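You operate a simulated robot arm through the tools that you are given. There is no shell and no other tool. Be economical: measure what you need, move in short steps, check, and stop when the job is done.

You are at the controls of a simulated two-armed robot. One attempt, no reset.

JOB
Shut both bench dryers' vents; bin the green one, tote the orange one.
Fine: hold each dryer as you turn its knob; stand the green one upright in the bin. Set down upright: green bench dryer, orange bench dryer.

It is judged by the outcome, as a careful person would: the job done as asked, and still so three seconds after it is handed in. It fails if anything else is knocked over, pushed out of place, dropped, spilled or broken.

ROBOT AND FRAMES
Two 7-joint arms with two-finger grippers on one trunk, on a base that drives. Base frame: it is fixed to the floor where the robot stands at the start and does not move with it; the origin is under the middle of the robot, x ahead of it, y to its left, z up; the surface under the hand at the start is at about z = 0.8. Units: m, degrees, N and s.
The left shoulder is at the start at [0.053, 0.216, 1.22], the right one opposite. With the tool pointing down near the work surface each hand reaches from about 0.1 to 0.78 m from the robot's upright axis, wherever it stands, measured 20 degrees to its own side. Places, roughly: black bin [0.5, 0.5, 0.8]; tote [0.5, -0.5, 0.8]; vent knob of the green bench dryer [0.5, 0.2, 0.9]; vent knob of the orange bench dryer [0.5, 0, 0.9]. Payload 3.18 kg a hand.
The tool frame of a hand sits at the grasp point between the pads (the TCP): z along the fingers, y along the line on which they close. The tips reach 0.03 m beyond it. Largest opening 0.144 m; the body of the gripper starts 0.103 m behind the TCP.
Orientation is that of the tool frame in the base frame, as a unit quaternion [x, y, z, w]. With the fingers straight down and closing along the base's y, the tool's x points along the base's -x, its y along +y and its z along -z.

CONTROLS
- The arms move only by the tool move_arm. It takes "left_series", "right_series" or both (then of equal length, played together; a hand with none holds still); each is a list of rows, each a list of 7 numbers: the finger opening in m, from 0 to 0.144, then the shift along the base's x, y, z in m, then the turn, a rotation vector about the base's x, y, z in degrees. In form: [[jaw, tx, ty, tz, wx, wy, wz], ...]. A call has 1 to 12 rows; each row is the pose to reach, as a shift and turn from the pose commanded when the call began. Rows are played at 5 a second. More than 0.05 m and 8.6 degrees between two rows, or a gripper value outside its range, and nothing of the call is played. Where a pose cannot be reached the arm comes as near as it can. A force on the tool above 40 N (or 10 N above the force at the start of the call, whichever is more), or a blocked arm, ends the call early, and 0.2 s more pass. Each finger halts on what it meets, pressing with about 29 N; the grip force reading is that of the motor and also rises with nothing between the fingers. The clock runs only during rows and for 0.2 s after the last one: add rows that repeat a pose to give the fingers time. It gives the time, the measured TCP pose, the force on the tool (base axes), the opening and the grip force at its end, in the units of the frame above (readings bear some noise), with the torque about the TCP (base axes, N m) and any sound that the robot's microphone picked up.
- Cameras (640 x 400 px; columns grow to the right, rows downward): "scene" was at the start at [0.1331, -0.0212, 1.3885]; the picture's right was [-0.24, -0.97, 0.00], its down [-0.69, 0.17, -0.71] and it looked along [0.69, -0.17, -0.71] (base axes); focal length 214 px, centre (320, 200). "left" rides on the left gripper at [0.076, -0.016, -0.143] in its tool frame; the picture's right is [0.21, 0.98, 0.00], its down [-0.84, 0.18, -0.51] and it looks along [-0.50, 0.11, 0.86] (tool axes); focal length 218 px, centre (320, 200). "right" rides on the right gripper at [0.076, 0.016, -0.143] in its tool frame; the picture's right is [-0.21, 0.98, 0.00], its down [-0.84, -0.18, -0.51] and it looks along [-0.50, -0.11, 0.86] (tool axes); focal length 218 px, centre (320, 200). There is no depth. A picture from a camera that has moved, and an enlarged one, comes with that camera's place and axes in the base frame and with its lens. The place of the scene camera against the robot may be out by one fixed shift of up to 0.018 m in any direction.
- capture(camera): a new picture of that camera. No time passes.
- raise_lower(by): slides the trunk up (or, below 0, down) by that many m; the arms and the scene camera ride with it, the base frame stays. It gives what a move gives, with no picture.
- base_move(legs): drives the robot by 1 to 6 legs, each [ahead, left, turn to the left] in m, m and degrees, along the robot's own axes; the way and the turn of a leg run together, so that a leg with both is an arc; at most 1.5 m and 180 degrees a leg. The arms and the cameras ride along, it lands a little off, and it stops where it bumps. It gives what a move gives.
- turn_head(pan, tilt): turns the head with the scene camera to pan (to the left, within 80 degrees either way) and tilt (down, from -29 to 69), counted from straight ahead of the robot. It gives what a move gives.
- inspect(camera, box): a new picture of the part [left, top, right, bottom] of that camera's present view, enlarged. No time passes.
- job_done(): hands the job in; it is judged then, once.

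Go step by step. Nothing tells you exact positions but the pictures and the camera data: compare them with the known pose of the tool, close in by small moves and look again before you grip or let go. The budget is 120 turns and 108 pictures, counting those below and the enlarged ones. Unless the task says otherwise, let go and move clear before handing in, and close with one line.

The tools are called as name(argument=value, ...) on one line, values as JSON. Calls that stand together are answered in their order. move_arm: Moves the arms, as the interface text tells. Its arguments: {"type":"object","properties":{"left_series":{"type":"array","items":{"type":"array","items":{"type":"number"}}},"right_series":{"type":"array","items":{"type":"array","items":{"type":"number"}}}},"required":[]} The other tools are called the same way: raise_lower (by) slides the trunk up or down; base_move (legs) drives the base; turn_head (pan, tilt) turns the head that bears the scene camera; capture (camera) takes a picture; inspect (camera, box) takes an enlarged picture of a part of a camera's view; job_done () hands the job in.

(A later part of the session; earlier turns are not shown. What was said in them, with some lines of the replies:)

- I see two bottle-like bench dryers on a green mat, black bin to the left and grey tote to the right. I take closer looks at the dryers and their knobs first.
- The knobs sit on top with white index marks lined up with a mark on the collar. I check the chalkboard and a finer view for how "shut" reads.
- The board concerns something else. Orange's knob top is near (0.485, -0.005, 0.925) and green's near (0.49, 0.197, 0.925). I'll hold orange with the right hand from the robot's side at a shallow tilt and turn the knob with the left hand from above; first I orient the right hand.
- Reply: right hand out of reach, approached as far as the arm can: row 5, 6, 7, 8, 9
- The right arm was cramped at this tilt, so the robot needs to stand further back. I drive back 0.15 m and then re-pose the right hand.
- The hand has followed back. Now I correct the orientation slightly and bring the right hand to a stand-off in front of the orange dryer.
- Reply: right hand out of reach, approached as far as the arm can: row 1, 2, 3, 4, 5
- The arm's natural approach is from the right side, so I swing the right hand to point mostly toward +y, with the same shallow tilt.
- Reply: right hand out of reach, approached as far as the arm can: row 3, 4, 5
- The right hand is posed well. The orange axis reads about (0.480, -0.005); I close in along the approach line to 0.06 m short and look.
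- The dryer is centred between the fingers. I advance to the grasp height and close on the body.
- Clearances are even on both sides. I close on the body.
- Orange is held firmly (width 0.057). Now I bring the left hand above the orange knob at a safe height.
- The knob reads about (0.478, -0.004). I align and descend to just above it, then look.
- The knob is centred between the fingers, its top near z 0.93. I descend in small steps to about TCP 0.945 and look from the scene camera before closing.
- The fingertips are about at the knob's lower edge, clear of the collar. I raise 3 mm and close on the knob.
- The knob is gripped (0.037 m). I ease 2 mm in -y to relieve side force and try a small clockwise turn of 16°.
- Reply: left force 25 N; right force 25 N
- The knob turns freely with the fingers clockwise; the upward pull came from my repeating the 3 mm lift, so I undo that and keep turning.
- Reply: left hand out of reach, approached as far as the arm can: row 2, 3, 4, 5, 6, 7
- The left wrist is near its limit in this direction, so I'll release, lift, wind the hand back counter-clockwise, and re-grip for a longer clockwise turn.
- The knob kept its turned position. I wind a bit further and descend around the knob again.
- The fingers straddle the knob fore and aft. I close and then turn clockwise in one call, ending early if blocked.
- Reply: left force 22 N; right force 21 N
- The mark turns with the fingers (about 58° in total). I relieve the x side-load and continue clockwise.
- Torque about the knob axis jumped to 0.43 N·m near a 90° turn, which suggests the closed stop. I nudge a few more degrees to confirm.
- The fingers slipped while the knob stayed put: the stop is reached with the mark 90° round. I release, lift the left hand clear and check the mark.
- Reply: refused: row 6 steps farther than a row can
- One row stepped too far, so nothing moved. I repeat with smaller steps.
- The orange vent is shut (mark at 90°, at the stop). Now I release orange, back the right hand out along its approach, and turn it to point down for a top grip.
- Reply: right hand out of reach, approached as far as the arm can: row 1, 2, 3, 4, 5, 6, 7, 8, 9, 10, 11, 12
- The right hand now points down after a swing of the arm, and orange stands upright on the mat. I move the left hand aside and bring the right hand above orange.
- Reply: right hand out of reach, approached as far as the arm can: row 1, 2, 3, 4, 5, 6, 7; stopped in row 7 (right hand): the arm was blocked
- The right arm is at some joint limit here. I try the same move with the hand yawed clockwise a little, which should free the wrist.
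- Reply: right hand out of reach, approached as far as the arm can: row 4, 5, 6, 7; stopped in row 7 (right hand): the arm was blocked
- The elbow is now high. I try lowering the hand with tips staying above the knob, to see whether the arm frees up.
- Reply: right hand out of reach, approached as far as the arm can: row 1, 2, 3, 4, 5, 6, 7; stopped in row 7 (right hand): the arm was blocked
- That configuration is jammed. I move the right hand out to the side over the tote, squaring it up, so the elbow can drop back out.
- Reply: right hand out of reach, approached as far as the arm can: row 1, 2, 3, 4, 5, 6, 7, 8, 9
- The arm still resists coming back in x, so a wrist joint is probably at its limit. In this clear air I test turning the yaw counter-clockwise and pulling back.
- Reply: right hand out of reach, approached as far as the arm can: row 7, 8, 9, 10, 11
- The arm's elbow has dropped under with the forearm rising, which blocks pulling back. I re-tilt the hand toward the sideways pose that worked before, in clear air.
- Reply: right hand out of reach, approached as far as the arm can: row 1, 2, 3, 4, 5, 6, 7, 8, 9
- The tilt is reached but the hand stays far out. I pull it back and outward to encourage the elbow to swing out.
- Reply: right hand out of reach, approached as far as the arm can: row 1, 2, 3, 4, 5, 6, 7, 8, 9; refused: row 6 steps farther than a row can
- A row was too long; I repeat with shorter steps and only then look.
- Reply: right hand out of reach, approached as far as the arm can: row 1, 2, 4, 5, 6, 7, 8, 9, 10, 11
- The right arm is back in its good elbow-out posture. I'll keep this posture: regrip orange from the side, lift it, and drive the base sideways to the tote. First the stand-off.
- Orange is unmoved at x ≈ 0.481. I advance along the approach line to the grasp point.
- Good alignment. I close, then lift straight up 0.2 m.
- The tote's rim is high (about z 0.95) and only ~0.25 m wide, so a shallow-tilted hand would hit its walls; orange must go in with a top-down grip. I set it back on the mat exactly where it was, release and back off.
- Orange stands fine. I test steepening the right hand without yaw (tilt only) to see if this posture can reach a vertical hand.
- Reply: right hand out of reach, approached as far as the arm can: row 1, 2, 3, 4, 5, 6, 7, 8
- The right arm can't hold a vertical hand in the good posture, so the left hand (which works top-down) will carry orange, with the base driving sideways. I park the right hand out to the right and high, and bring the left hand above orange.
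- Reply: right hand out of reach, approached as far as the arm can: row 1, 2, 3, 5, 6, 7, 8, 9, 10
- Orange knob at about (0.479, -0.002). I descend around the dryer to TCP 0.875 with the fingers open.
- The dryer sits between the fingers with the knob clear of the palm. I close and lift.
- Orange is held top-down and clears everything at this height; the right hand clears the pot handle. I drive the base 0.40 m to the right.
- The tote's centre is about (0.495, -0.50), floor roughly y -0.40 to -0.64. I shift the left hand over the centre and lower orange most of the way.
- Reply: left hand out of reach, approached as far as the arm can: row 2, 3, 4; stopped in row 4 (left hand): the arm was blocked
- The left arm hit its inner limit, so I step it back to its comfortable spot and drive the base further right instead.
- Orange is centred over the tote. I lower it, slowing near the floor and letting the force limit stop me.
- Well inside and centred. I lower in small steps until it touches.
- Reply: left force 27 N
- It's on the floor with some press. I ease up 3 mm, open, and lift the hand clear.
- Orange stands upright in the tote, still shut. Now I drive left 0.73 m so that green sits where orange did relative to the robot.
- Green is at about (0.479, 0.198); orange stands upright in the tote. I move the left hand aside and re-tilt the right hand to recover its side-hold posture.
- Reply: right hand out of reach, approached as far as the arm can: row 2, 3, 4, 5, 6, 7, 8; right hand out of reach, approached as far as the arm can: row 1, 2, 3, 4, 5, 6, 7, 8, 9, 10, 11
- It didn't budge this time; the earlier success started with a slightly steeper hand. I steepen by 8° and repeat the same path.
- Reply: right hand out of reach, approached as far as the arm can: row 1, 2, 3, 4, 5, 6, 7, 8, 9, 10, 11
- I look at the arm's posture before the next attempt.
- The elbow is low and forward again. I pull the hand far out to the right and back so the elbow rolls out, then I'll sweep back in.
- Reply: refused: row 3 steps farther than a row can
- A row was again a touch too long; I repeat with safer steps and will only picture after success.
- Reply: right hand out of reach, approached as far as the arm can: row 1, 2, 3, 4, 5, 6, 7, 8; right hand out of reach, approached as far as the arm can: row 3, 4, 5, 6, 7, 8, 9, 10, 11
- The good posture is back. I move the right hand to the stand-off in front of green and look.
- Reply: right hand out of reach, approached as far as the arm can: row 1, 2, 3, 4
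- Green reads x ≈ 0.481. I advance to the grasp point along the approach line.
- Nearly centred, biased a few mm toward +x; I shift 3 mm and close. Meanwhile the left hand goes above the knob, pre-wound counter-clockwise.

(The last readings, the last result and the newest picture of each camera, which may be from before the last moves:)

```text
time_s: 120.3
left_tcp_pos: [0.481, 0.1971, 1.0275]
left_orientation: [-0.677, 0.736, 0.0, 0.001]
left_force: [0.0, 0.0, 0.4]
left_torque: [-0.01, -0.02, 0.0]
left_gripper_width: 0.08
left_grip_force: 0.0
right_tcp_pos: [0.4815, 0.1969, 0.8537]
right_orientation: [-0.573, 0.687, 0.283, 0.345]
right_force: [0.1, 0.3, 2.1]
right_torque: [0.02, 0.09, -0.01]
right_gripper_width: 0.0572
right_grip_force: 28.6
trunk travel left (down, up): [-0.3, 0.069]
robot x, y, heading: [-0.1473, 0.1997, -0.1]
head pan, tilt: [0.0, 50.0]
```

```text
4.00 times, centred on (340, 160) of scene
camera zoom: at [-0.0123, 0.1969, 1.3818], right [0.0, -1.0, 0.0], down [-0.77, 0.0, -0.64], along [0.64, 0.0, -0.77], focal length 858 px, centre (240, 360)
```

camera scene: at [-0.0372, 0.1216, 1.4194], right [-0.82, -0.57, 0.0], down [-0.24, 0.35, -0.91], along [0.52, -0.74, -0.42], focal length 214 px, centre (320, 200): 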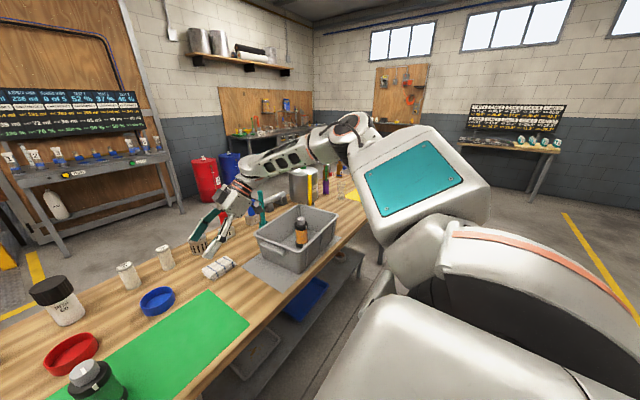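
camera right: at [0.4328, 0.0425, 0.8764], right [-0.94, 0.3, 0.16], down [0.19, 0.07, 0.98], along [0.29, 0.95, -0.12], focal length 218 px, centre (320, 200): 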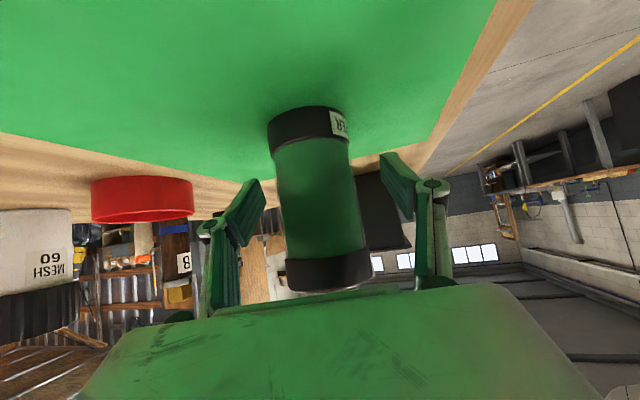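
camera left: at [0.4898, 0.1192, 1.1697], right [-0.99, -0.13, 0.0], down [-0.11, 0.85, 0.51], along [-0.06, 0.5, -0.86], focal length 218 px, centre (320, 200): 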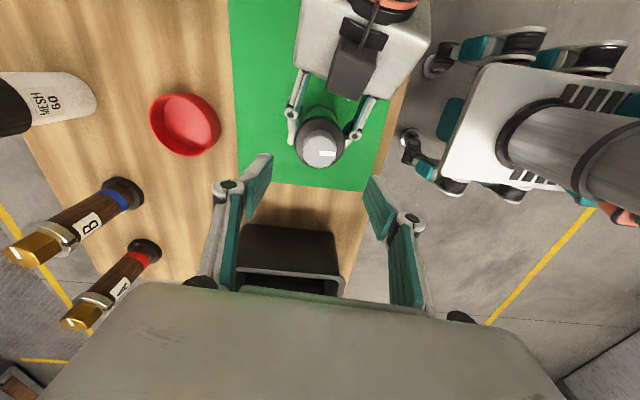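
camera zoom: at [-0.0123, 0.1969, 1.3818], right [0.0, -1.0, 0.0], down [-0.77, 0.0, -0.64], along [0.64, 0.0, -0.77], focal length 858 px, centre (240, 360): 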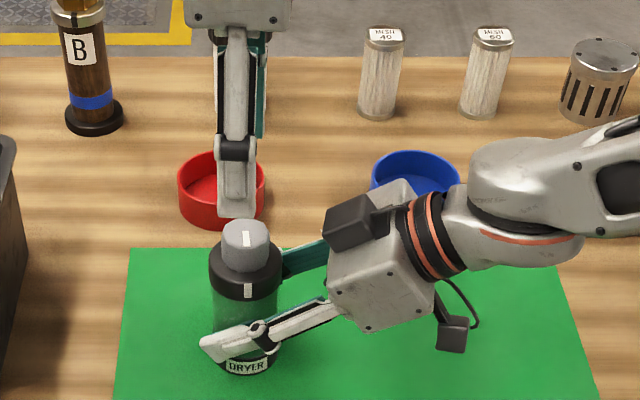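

Green is held and the left fingers hover over its knob. I lower to the same height as before and close on it.

move_arm(left_series=[[0.08, 0.001, -0.002, -0.03, 0, 0, 0], [0.08, 0.001, -0.002, -0.055, 0, 0, 0], [0.08, 0.001, -0.002, -0.079, 0, 0, 0], [0.08, 0.001, -0.002, -0.079, 0, 0, 0], [0.06, 0.001, -0.002, -0.079, 0, 0, 0], [0.045, 0.001, -0.002, -0.079, 0, 0, 0], [0.03, 0.001, -0.002, -0.079, 0, 0, 0], [0.02, 0.001, -0.002, -0.079, 0, 0, 0], [0.02, 0.001, -0.002, -0.079, 0, 0, 0]])

capture(camera="left")

```text
time_s: 122.3
left_tcp_pos: [0.4801, 0.1958, 0.9475]
left_orientation: [-0.677, 0.736, 0.0, 0.002]
left_force: [7.3, -0.8, -0.6]
left_torque: [0.04, -0.41, -0.09]
left_gripper_width: 0.0366
left_grip_force: 29.4
right_tcp_pos: [0.4814, 0.1969, 0.852]
right_orientation: [-0.574, 0.687, 0.283, 0.344]
right_force: [-7.4, -0.7, 5.0]
right_torque: [-0.09, -0.19, 0.12]
right_gripper_width: 0.0571
right_grip_force: 29.8
trunk travel left (down, up): [-0.3, 0.069]
robot x, y, heading: [-0.1458, 0.1979, 0.1]
head pan, tilt: [0.0, 50.0]
```

```text
24 pictures are left
camera left: at [0.4897, 0.1176, 1.0909], right [-0.99, -0.13, 0.0], down [-0.11, 0.85, 0.51], along [-0.06, 0.5, -0.86], focal length 218 px, centre (320, 200)
```

left: 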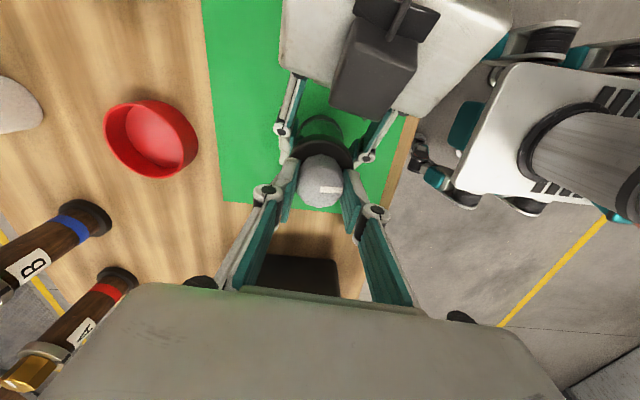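

Gripped, with little side-load. I turn clockwise 50° first.

move_arm(left_series=[[0.02, 0.001, 0, 0, 0, 0, -4], [0.02, 0.002, 0, 0, 0, 0, -9], [0.02, 0.002, 0, 0, 0, 0, -14], [0.02, 0.002, 0, 0, 0, 0, -19], [0.02, 0.002, 0, 0, 0, 0, -24], [0.02, 0.002, 0, 0, 0, 0, -29], [0.02, 0.002, 0, 0, 0, 0, -34], [0.02, 0.002, 0, 0, 0, 0, -39], [0.02, 0.002, 0, 0, 0, 0, -44], [0.02, 0.002, 0, 0, 0, 0, -50], [0.02, 0.002, 0, 0, 0, 0, -50]])

capture(camera="left")

```text
time_s: 124.7
left_tcp_pos: [0.4822, 0.1964, 0.947]
left_orientation: [-0.303, 0.953, 0.0, 0.001]
left_force: [4.2, -0.2, -9.6]
left_torque: [0.06, -0.35, -0.05]
left_gripper_width: 0.0368
left_grip_force: 29.1
right_tcp_pos: [0.4826, 0.1973, 0.8528]
right_orientation: [-0.574, 0.687, 0.283, 0.345]
right_force: [-4.7, -0.3, 8.6]
right_torque: [-0.06, -0.08, 0.0]
right_gripper_width: 0.0576
right_grip_force: 29.4
trunk travel left (down, up): [-0.3, 0.069]
robot x, y, heading: [-0.1434, 0.1983, 0.2]
head pan, tilt: [0.0, 50.0]
```

```text
23 pictures are left
camera left: at [0.4285, 0.1379, 1.0913], right [-0.73, 0.68, 0.0], down [0.58, 0.63, 0.51], along [0.35, 0.37, -0.86], focal length 218 px, centre (320, 200)
```

left: 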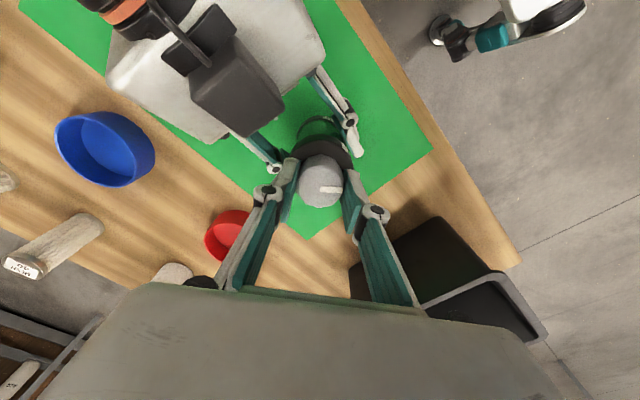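

The knob follows the fingers, no stop yet. I continue another 46°, where the stop should show.

move_arm(left_series=[[0.02, 0, 0, 0, 0, 0, -5], [0.02, 0, 0, 0, 0, 0, -10], [0.02, 0, 0, 0, 0, 0, -15], [0.02, 0, 0, 0, 0, 0, -20], [0.02, 0, 0, 0, 0, 0, -25], [0.02, 0, 0, 0, 0, 0, -30], [0.02, 0, 0, 0, 0, 0, -35], [0.02, 0, 0, 0, 0, 0, -40], [0.02, 0, 0, 0, 0, 0, -43], [0.02, 0, 0, 0, 0, 0, -46], [0.02, 0, 0, 0, 0, 0, -46]])

inspect(camera="scene", box=[280, 130, 360, 180])

```text
time_s: 127.1
left_tcp_pos: [0.4826, 0.1944, 0.9483]
left_orientation: [0.094, 0.996, -0.003, 0.0]
left_force: [1.2, -5.1, -5.0]
left_torque: [-0.24, -0.02, 0.4]
left_gripper_width: 0.0364
left_grip_force: 29.0
right_tcp_pos: [0.4825, 0.196, 0.8519]
right_orientation: [-0.572, 0.688, 0.281, 0.346]
right_force: [-2.2, 4.4, 6.8]
right_torque: [-0.19, -0.05, -0.4]
right_gripper_width: 0.0572
right_grip_force: 29.5
trunk travel left (down, up): [-0.3, 0.069]
robot x, y, heading: [-0.1444, 0.1997, 0.2]
head pan, tilt: [0.0, 50.0]
```

```text
8.00 times, centred on (320, 155) of scene
camera zoom: at [-0.0122, 0.197, 1.3818], right [0.0, -1.0, 0.0], down [-0.77, 0.0, -0.64], along [0.64, 0.0, -0.77], focal length 1716 px, centre (320, 560)
```

zoom: 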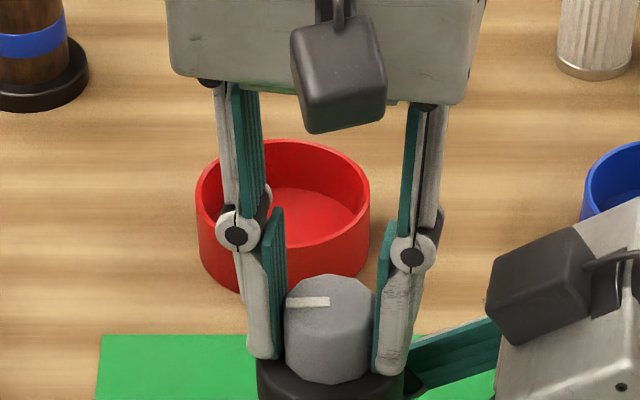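

The stop torque (0.40 N·m) appears with the mark at 90°: green is shut. I release and lift the left hand, then release with the right hand and back it out.

move_arm(left_series=[[0.04, 0, 0, 0, 0, 0, 0], [0.07, 0, 0, 0, 0, 0, 0], [0.08, 0, 0, 0.03, 0, 0, 3], [0.09, 0, 0, 0.07, 0, 0, 6], [0.1, 0, 0, 0.11, 0, 0, 10.8], [0.1, 0, 0, 0.15, 0, 0, 10.8], [0.1, 0, 0, 0.19, 0, 0, 10.8], [0.1, 0, 0.03, 0.22, 0, 0, 10.8]])

move_arm(right_series=[[0.06, 0, 0, 0, 0, 0, 0], [0.09, 0, 0, 0, 0, 0, 0], [0.1, 0, 0, 0, 0, 0, 0], [0.1, -0.005, -0.027, 0.019, 0, 0, 0], [0.1, -0.01, -0.06, 0.043, 0, 0, 0], [0.1, -0.017, -0.095, 0.068, 0, 0, 0], [0.1, -0.024, -0.13, 0.092, 0, 0, 0], [0.1, -0.03, -0.16, 0.113, 0, 0, 0], [0.1, -0.03, -0.165, 0.15, 0, 0, 0], [0.1, -0.03, -0.165, 0.19, 0, 0, 0]])

capture(camera="left")

capture(camera="scene")

```text
time_s: 128.9
left_tcp_pos: [0.4791, 0.2246, 1.1682]
left_orientation: [-0.001, 1.0, -0.002, 0.002]
left_force: [-0.4, 0.8, -0.3]
left_torque: [-0.06, 0.0, -0.01]
left_gripper_width: 0.0998
left_grip_force: 0.1
right_tcp_pos: [0.4804, 0.1981, 0.8513]
right_orientation: [-0.573, 0.688, 0.282, 0.346]
right_force: [-0.7, 0.7, 2.5]
right_torque: [0.16, 0.09, -0.04]
right_gripper_width: 0.0574
right_grip_force: 28.8
trunk travel left (down, up): [-0.3, 0.069]
robot x, y, heading: [-0.1454, 0.1968, 0.0]
head pan, tilt: [0.0, 50.0]
```

```text
time_s: 131.1
left_tcp_pos: [0.4796, 0.2229, 1.1677]
left_orientation: [0.0, 1.0, -0.001, 0.001]
left_force: [0.0, -0.2, -0.3]
left_torque: [0.01, -0.03, 0.0]
left_gripper_width: 0.1
left_grip_force: 0.1
right_tcp_pos: [0.4529, 0.0309, 1.0425]
right_orientation: [-0.573, 0.687, 0.283, 0.345]
right_force: [0.3, 0.1, 0.9]
right_torque: [-0.01, -0.03, 0.03]
right_gripper_width: 0.0997
right_grip_force: 0.0
trunk travel left (down, up): [-0.3, 0.069]
robot x, y, heading: [-0.1427, 0.1982, -0.3]
head pan, tilt: [0.0, 50.0]
```

```text
21 pictures are left
camera left: at [0.403, 0.2072, 1.3108], right [-0.21, 0.98, 0.0], down [0.84, 0.18, 0.51], along [0.5, 0.1, -0.86], focal length 218 px, centre (320, 200)
```

left: 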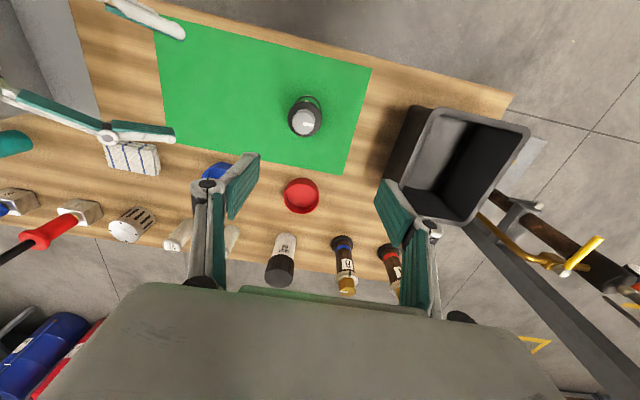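

```text
20 pictures are left
camera scene: at [-0.013, 0.1971, 1.3819], right [0.0, -1.0, 0.0], down [-0.77, 0.0, -0.64], along [0.64, 0.0, -0.77], focal length 214 px, centre (320, 200)
```

scene: 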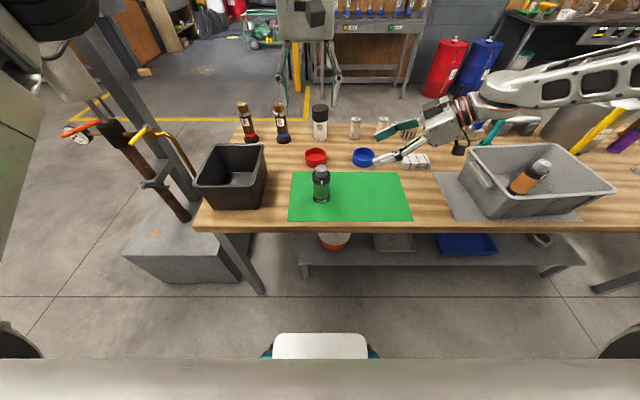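

Green stands shut on the mat at about (0.480, 0.197). I edge the right hand further away and lower the left hand around green.

move_arm(left_series=[[0.1, 0, -0.013, -0.03, 0, 0, 0], [0.1, 0, -0.026, -0.07, 0, 0, 0], [0.1, 0, -0.026, -0.11, 0, 0, 0], [0.1, 0, -0.026, -0.15, 0, 0, 0], [0.1, 0, -0.026, -0.18, 0, 0, 0], [0.1, 0, -0.026, -0.21, 0, 0, 0], [0.1, 0, -0.026, -0.24, 0, 0, 0], [0.1, 0, -0.026, -0.265, 0, 0, 0], [0.1, 0, -0.026, -0.291, 0, 0, 0], [0.1, 0, -0.026, -0.291, 0, 0, 0]], right_series=[[0.1, 0, -0.02, 0.01, 0, 0, 0], [0.1, 0, -0.04, 0.02, 0, 0, 0], [0.1, 0, -0.06, 0.03, 0, 0, 0], [0.1, 0, -0.08, 0.03, 0, 0, 0], [0.1, 0, -0.08, 0.03, 0, 0, 0], [0.1, 0, -0.08, 0.03, 0, 0, 0], [0.1, 0, -0.08, 0.03, 0, 0, 0], [0.1, 0, -0.08, 0.03, 0, 0, 0], [0.1, 0, -0.08, 0.03, 0, 0, 0], [0.1, 0, -0.08, 0.03, 0, 0, 0]])

capture(camera="left")

```text
time_s: 133.3
left_tcp_pos: [0.4818, 0.1993, 0.8766]
left_orientation: [-0.001, 1.0, -0.001, 0.001]
left_force: [0.4, 1.5, -0.9]
left_torque: [0.04, 0.01, -0.01]
left_gripper_width: 0.1
left_grip_force: 0.1
right_tcp_pos: [0.4739, -0.0474, 1.0704]
right_orientation: [-0.573, 0.685, 0.288, 0.347]
right_force: [-0.1, -0.6, -0.1]
right_torque: [-0.03, 0.0, -0.01]
right_gripper_width: 0.1002
right_grip_force: 0.0
right hand out of reach, approached as far as the arm can: row 1, 2, 3, 4, 5, 6, 7, 8, 9, 10
trunk travel left (down, up): [-0.3, 0.069]
robot x, y, heading: [-0.1431, 0.1982, -0.1]
head pan, tilt: [0.0, 50.0]
```

```text
19 pictures are left
camera left: at [0.404, 0.1827, 1.0207], right [-0.21, 0.98, 0.0], down [0.84, 0.18, 0.51], along [0.5, 0.1, -0.86], focal length 218 px, centre (320, 200)
```

left: 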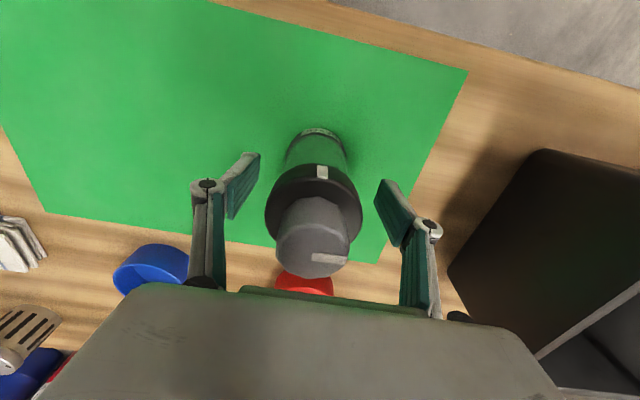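

Aligned; I shift 3 mm to -y, close and lift green well above the bin's rim.

move_arm(left_series=[[0.09, 0, -0.003, 0, 0, 0, 0], [0.07, 0, -0.003, 0, 0, 0, 0], [0.05, 0, -0.003, 0, 0, 0, 0], [0.03, 0, -0.003, 0, 0, 0, 0], [0.03, 0, -0.003, 0, 0, 0, 0], [0.03, 0, -0.003, 0.01, 0, 0, 0], [0.03, 0, -0.003, 0.05, 0, 0, 0], [0.03, 0, -0.003, 0.09, 0, 0, 0], [0.03, 0, -0.003, 0.13, 0, 0, 0], [0.03, 0, -0.003, 0.17, 0, 0, 0], [0.03, 0, -0.003, 0.21, 0, 0, 0], [0.03, 0, -0.003, 0.25, 0, 0, 0]])

capture(camera="left")

```text
time_s: 135.9
left_tcp_pos: [0.4823, 0.1973, 1.1264]
left_orientation: [0.002, 1.0, -0.001, 0.001]
left_force: [-0.5, 0.1, -2.5]
left_torque: [0.01, -0.01, 0.03]
left_gripper_width: 0.0591
left_grip_force: 28.4
right_tcp_pos: [0.474, -0.0467, 1.0729]
right_orientation: [-0.573, 0.685, 0.287, 0.347]
right_force: [0.0, 0.2, -0.2]
right_torque: [0.0, 0.0, 0.04]
right_gripper_width: 0.1004
right_grip_force: 0.1
trunk travel left (down, up): [-0.3, 0.069]
robot x, y, heading: [-0.1431, 0.2001, -0.1]
head pan, tilt: [0.0, 50.0]
```

```text
18 pictures are left
camera left: at [0.4052, 0.1804, 1.27], right [-0.21, 0.98, 0.0], down [0.84, 0.18, 0.51], along [0.5, 0.1, -0.86], focal length 218 px, centre (320, 200)
```

left: 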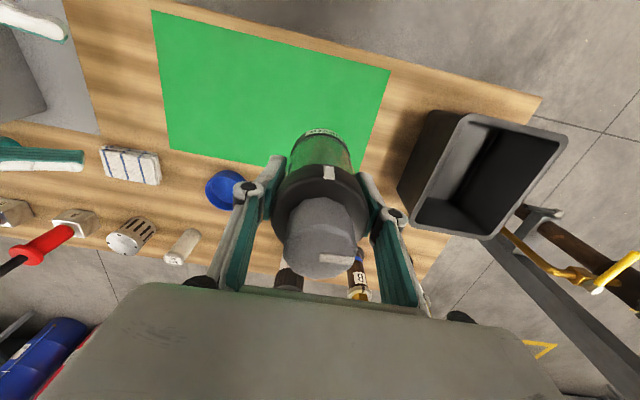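

Green is lifted; the bin's rim is roughly 0.19 × 0.16 m centred near (0.50, 0.49). I carry green over it, turning the hand so the fingers lie along the bin's longer side.

move_arm(left_series=[[0.03, 0.002, 0.025, 0, 0, 0, 7.5], [0.03, 0.004, 0.05, 0, 0, 0, 15], [0.03, 0.005, 0.075, 0, 0, 0, 22.5], [0.03, 0.007, 0.1, 0, 0, 0, 30], [0.03, 0.008, 0.125, 0, 0, 0, 37.5], [0.03, 0.01, 0.15, 0, 0, 0, 45], [0.03, 0.012, 0.175, 0, 0, 0, 52.5], [0.03, 0.013, 0.2, 0, 0, 0, 60], [0.03, 0.015, 0.225, 0, 0, 0, 67.5], [0.03, 0.017, 0.25, 0, 0, 0, 75], [0.03, 0.018, 0.275, 0, 0, 0, 82.5], [0.03, 0.018, 0.293, 0, 0, 0, 90]])

capture(camera="left")

turn_head(pan=30, tilt=45)

capture(camera="scene")

```text
time_s: 138.5
left_tcp_pos: [0.4992, 0.4899, 1.1252]
left_orientation: [0.708, -0.706, 0.0, -0.002]
left_force: [0.6, 0.0, -2.9]
left_torque: [-0.01, -0.01, -0.03]
left_gripper_width: 0.0592
left_grip_force: 28.9
right_tcp_pos: [0.4749, -0.0473, 1.0705]
right_orientation: [-0.574, 0.685, 0.287, 0.345]
right_force: [0.4, -0.2, 0.2]
right_torque: [-0.03, 0.01, -0.01]
right_gripper_width: 0.0999
right_grip_force: 0.1
trunk travel left (down, up): [-0.3, 0.069]
robot x, y, heading: [-0.1448, 0.1995, -0.0]
head pan, tilt: [0.0, 50.0]
```

```text
17 pictures are left
camera left: at [0.5168, 0.4123, 1.2695], right [-0.98, -0.21, 0.0], down [-0.18, 0.84, 0.51], along [-0.11, 0.5, -0.86], focal length 218 px, centre (320, 200)
```

left: 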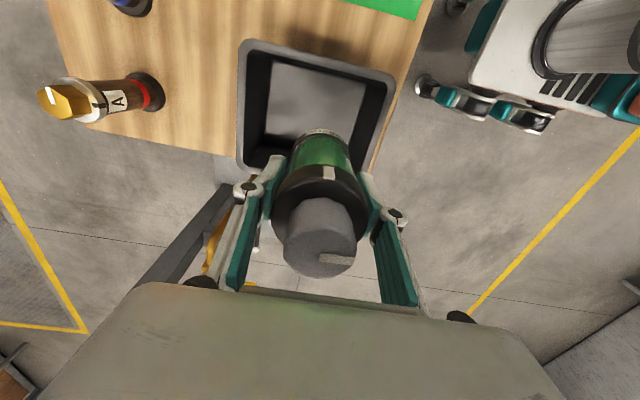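

```text
time_s: 139.5
left_tcp_pos: [0.5007, 0.4894, 1.1263]
left_orientation: [0.708, -0.707, 0.0, -0.002]
left_force: [-0.4, 0.1, -3.2]
left_torque: [-0.02, 0.01, -0.02]
left_gripper_width: 0.0588
left_grip_force: 29.1
right_tcp_pos: [0.4749, -0.0475, 1.0711]
right_orientation: [-0.572, 0.685, 0.287, 0.347]
right_force: [-0.2, -0.1, -0.6]
right_torque: [-0.03, 0.0, -0.02]
right_gripper_width: 0.1002
right_grip_force: 0.2
trunk travel left (down, up): [-0.3, 0.069]
robot x, y, heading: [-0.1412, 0.2013, 0.0]
head pan, tilt: [30.0, 45.0]
```

```text
16 pictures are left
camera scene: at [-0.0185, 0.2377, 1.3886], right [0.5, -0.87, 0.0], down [-0.61, -0.35, -0.71], along [0.61, 0.35, -0.71], focal length 214 px, centre (320, 200)
```

scene: 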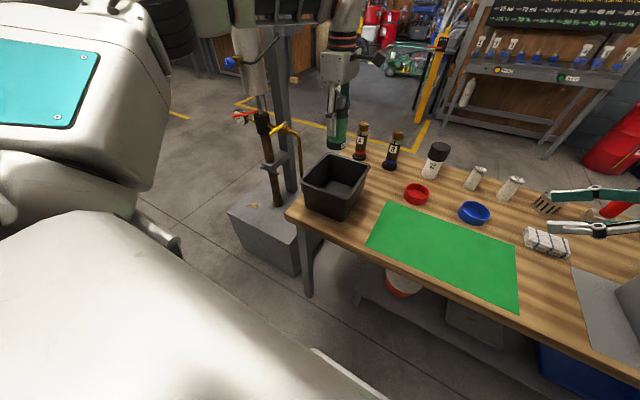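

The bin's floor centre is about (0.514, 0.480). I shift to it and lower green most of the way.

move_arm(left_series=[[0.03, 0.006, -0.005, 0, 0, 0, 0], [0.03, 0.013, -0.01, 0, 0, 0, 0], [0.03, 0.013, -0.01, -0.03, 0, 0, 0], [0.03, 0.013, -0.01, -0.06, 0, 0, 0], [0.03, 0.013, -0.01, -0.09, 0, 0, 0], [0.03, 0.013, -0.01, -0.12, 0, 0, 0], [0.03, 0.013, -0.01, -0.12, 0, 0, 0]])

capture(camera="left")

inspect(camera="scene", box=[270, 100, 430, 225])

```text
time_s: 141.1
left_tcp_pos: [0.5132, 0.4797, 1.0076]
left_orientation: [0.707, -0.707, 0.0, -0.002]
left_force: [0.8, 0.2, -2.2]
left_torque: [0.0, 0.0, 0.02]
left_gripper_width: 0.0592
left_grip_force: 29.4
right_tcp_pos: [0.4739, -0.0483, 1.0712]
right_orientation: [-0.573, 0.685, 0.287, 0.346]
right_force: [-0.4, 0.6, -1.3]
right_torque: [0.0, 0.04, -0.05]
right_gripper_width: 0.1
right_grip_force: 0.0
trunk travel left (down, up): [-0.3, 0.069]
robot x, y, heading: [-0.1429, 0.1972, -0.0]
head pan, tilt: [30.0, 45.0]
```

```text
15 pictures are left
camera left: at [0.5286, 0.4029, 1.1506], right [-0.98, -0.21, 0.0], down [-0.18, 0.84, 0.51], along [-0.1, 0.5, -0.86], focal length 218 px, centre (320, 200)
```

left: 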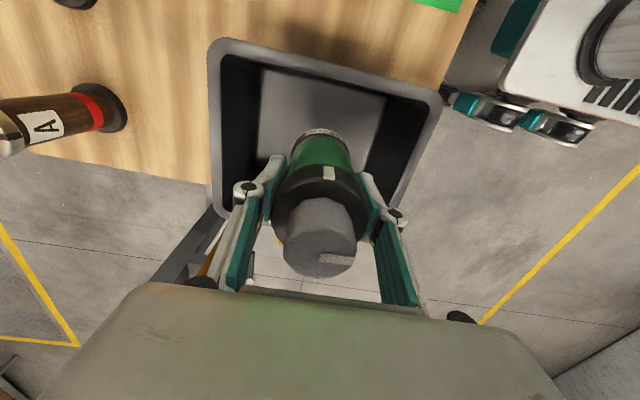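

```text
3.20 times, centred on (350, 162) of scene
camera zoom: at [-0.019, 0.2376, 1.3887], right [0.5, -0.87, 0.0], down [-0.61, -0.35, -0.71], along [0.61, 0.35, -0.71], focal length 686 px, centre (224, 320)
```

zoom: 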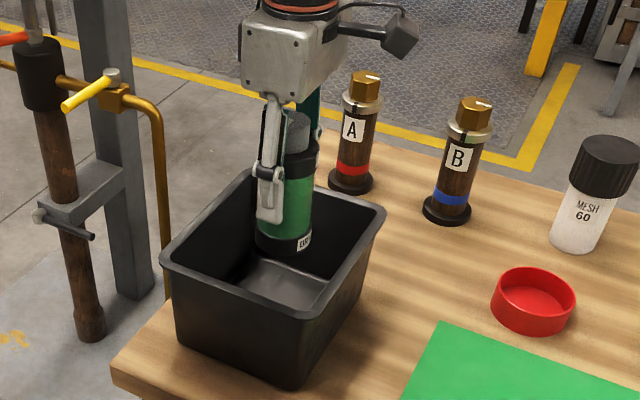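

Green's base is centred on the bin opening. I lower it, slowing to 2 mm steps near the floor.

move_arm(left_series=[[0.03, 0, 0, -0.03, 0, 0, 0], [0.03, 0, 0, -0.06, 0, 0, 0], [0.03, 0, 0, -0.085, 0, 0, 0], [0.03, 0, 0, -0.1, 0, 0, 0], [0.03, 0, 0, -0.108, 0, 0, 0], [0.03, 0, 0, -0.112, 0, 0, 0], [0.03, 0, 0, -0.115, 0, 0, 0], [0.03, 0, 0, -0.118, 0, 0, 0], [0.03, 0, 0, -0.121, 0, 0, 0], [0.03, 0, 0, -0.123, 0, 0, 0]])

inspect(camera="scene", box=[270, 100, 430, 225])

```text
time_s: 143.3
left_tcp_pos: [0.5129, 0.4804, 0.8827]
left_orientation: [-0.707, 0.707, 0.0, 0.001]
left_force: [0.2, 0.2, -1.8]
left_torque: [0.01, -0.03, 0.0]
left_gripper_width: 0.0589
left_grip_force: 28.5
right_tcp_pos: [0.4735, -0.0471, 1.0712]
right_orientation: [-0.572, 0.685, 0.287, 0.347]
right_force: [0.3, -0.4, 0.0]
right_torque: [-0.04, 0.01, -0.02]
right_gripper_width: 0.0998
right_grip_force: 0.1
trunk travel left (down, up): [-0.3, 0.069]
robot x, y, heading: [-0.1432, 0.2009, 0.2]
head pan, tilt: [30.0, 45.0]
```

```text
3.20 times, centred on (350, 162) of scene
camera zoom: at [-0.0186, 0.2378, 1.3887], right [0.5, -0.87, 0.0], down [-0.61, -0.35, -0.71], along [0.61, 0.35, -0.71], focal length 686 px, centre (224, 320)
```

zoom: 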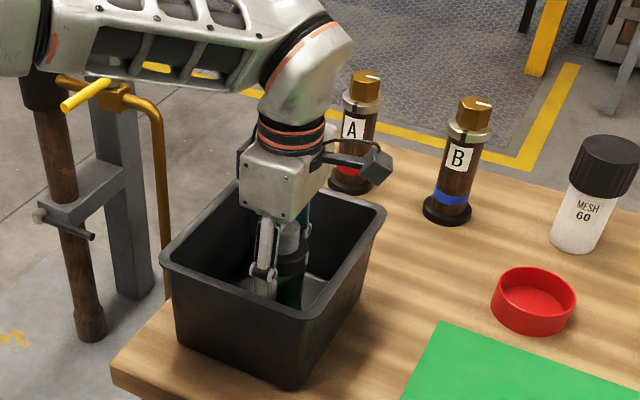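

No contact yet; I continue down in 1.5 mm steps.

move_arm(left_series=[[0.03, 0, 0, -0.002, 0, 0, 0], [0.03, 0, 0, -0.003, 0, 0, 0], [0.03, 0, 0, -0.0045, 0, 0, 0], [0.03, 0, 0, -0.006, 0, 0, 0], [0.03, 0, 0, -0.006, 0, 0, 0]])

```text
time_s: 144.5
left_tcp_pos: [0.5122, 0.4801, 0.8808]
left_orientation: [0.708, -0.706, 0.003, -0.004]
left_force: [-2.2, 4.0, 27.1]
left_torque: [0.06, 0.12, -0.07]
left_gripper_width: 0.0594
left_grip_force: 28.8
right_tcp_pos: [0.4722, -0.0484, 1.0733]
right_orientation: [-0.574, 0.684, 0.287, 0.347]
right_force: [0.3, 0.1, 0.6]
right_torque: [-0.01, 0.02, 0.0]
right_gripper_width: 0.0998
right_grip_force: 0.0
trunk travel left (down, up): [-0.3, 0.069]
robot x, y, heading: [-0.1398, 0.1973, 0.1]
head pan, tilt: [30.0, 45.0]
```

It touches the floor at TCP 0.881. I ease up 4 mm, open modestly, and lift straight out.

move_arm(left_series=[[0.03, 0, 0, 0.003, 0, 0, 0], [0.03, 0, 0, 0.004, 0, 0, 0], [0.06, 0, 0, 0.004, 0, 0, 0], [0.072, 0, 0, 0.004, 0, 0, 0], [0.085, 0, 0, 0.004, 0, 0, 0], [0.085, 0, 0, 0.03, 0, 0, 0], [0.085, 0, 0, 0.07, 0, 0, 0], [0.085, 0, 0, 0.11, 0, 0, 0], [0.085, 0, 0, 0.15, 0, 0, 0], [0.085, 0, 0, 0.19, 0, 0, 0], [0.085, 0, 0, 0.23, 0, 0, 0]])

capture(camera="left")

inspect(camera="scene", box=[270, 100, 430, 225])

```text
time_s: 146.9
left_tcp_pos: [0.5118, 0.4791, 1.1096]
left_orientation: [0.707, -0.707, 0.0, -0.001]
left_force: [0.5, -0.3, 0.8]
left_torque: [0.02, -0.01, 0.02]
left_gripper_width: 0.085
left_grip_force: 0.0
right_tcp_pos: [0.4736, -0.048, 1.072]
right_orientation: [-0.573, 0.685, 0.287, 0.347]
right_force: [-0.1, -0.5, -0.6]
right_torque: [-0.01, 0.01, -0.02]
right_gripper_width: 0.1001
right_grip_force: 0.0
trunk travel left (down, up): [-0.3, 0.069]
robot x, y, heading: [-0.1422, 0.2018, -0.1]
head pan, tilt: [30.0, 45.0]
```

```text
12 pictures are left
camera left: at [0.5278, 0.4023, 1.2528], right [-0.98, -0.21, 0.0], down [-0.18, 0.84, 0.51], along [-0.1, 0.5, -0.86], focal length 218 px, centre (320, 200)
```

left: 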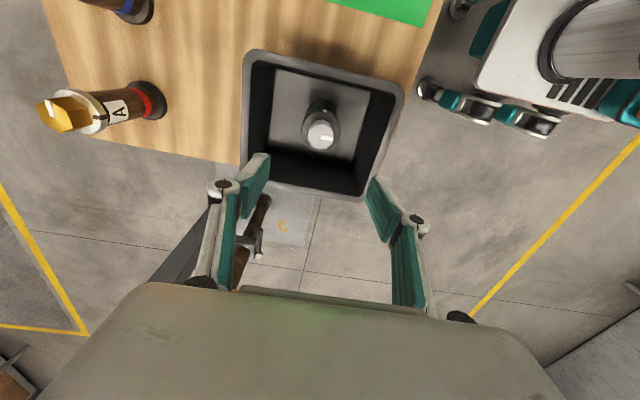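

```text
3.20 times, centred on (350, 162) of scene
camera zoom: at [-0.0195, 0.2372, 1.3888], right [0.5, -0.87, 0.0], down [-0.61, -0.35, -0.71], along [0.61, 0.35, -0.71], focal length 686 px, centre (224, 320)
```

zoom: 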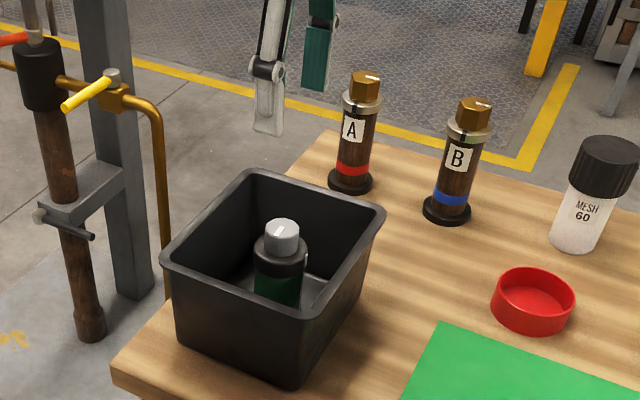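

Green stands upright in the bin. I check the marks on green and on orange in the tote.

inspect(camera="scene", box=[325, 150, 357, 170])

turn_head(pan=-30, tilt=40)

capture(camera="scene")

```text
16.00 times, centred on (341, 160) of scene
camera zoom: at [-0.0195, 0.2372, 1.3888], right [0.5, -0.87, 0.0], down [-0.61, -0.35, -0.71], along [0.61, 0.35, -0.71], focal length 3432 px, centre (-16, 840)
```

zoom: 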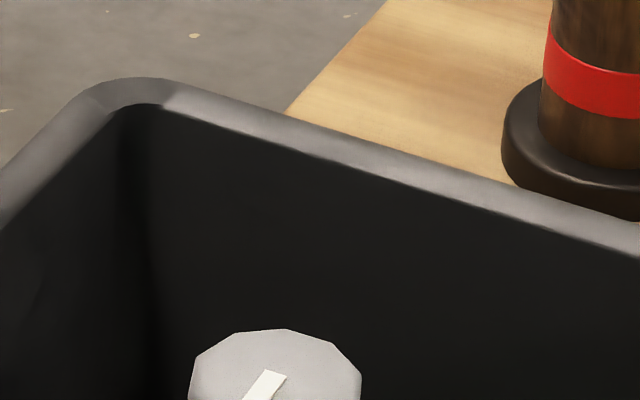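

```text
time_s: 148.2
left_tcp_pos: [0.513, 0.48, 1.1079]
left_orientation: [0.707, -0.707, 0.0, -0.001]
left_force: [0.7, 0.7, 0.8]
left_torque: [0.02, 0.01, 0.01]
left_gripper_width: 0.0847
left_grip_force: 0.1
right_tcp_pos: [0.4745, -0.0478, 1.0723]
right_orientation: [-0.574, 0.685, 0.288, 0.345]
right_force: [0.1, 0.1, 0.1]
right_torque: [0.01, -0.03, 0.01]
right_gripper_width: 0.1001
right_grip_force: 0.0
trunk travel left (down, up): [-0.3, 0.069]
robot x, y, heading: [-0.1441, 0.194, -0.1]
head pan, tilt: [-30.0, 40.0]
```

```text
9 pictures are left
camera scene: at [-0.0155, 0.1545, 1.3959], right [-0.5, -0.87, 0.0], down [-0.56, 0.32, -0.77], along [0.66, -0.38, -0.64], focal length 214 px, centre (320, 200)
```

scene: 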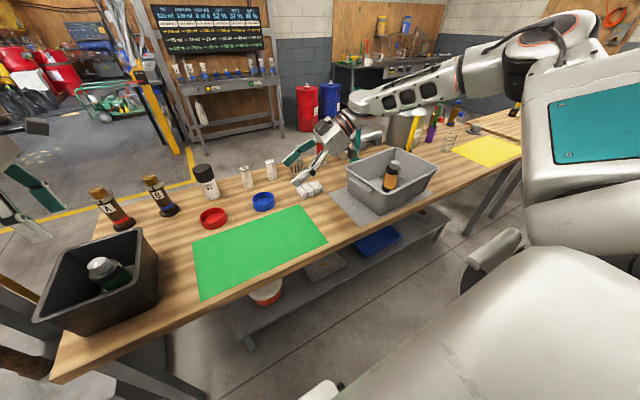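

inspect(camera="left", box=[280, 85, 360, 160])

inspect(camera="scene", box=[355, 145, 435, 195])

```text
5.33 times, centred on (320, 122) of left
camera zoom: at [0.5286, 0.4027, 1.2516], right [-0.98, -0.21, 0.0], down [-0.18, 0.84, 0.51], along [-0.1, 0.5, -0.86], focal length 1164 px, centre (320, 613)
```

zoom: 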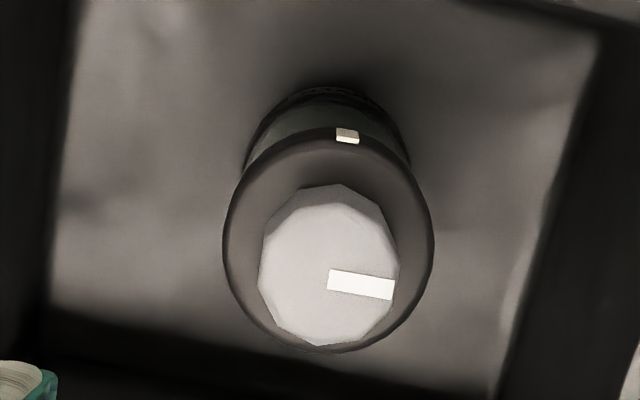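

```text
8.00 times, centred on (395, 170) of scene
camera zoom: at [-0.0155, 0.1545, 1.3959], right [-0.5, -0.87, 0.0], down [-0.56, 0.32, -0.77], along [0.66, -0.38, -0.64], focal length 1716 px, centre (-280, 440)
```

zoom: 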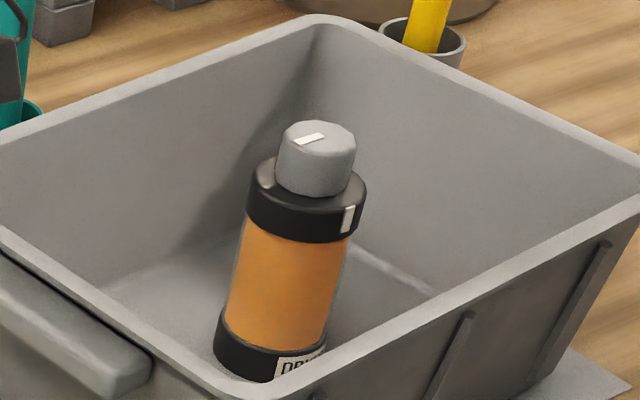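

Both knobs sit 90° clockwise of the collar mark, at their stops. Both dryers stand upright, green in the bin and orange in the tote. Both hands are empty and clear, so I hand in.

job_done()

```text
The job is handed in.
```

Both vents are shut: each knob was turned a quarter turn clockwise to its stop while the other hand held the dryer. The green dryer stands upright in the bin and the orange one upright in the tote, and I saw nothing else knocked over or pushed out of place.
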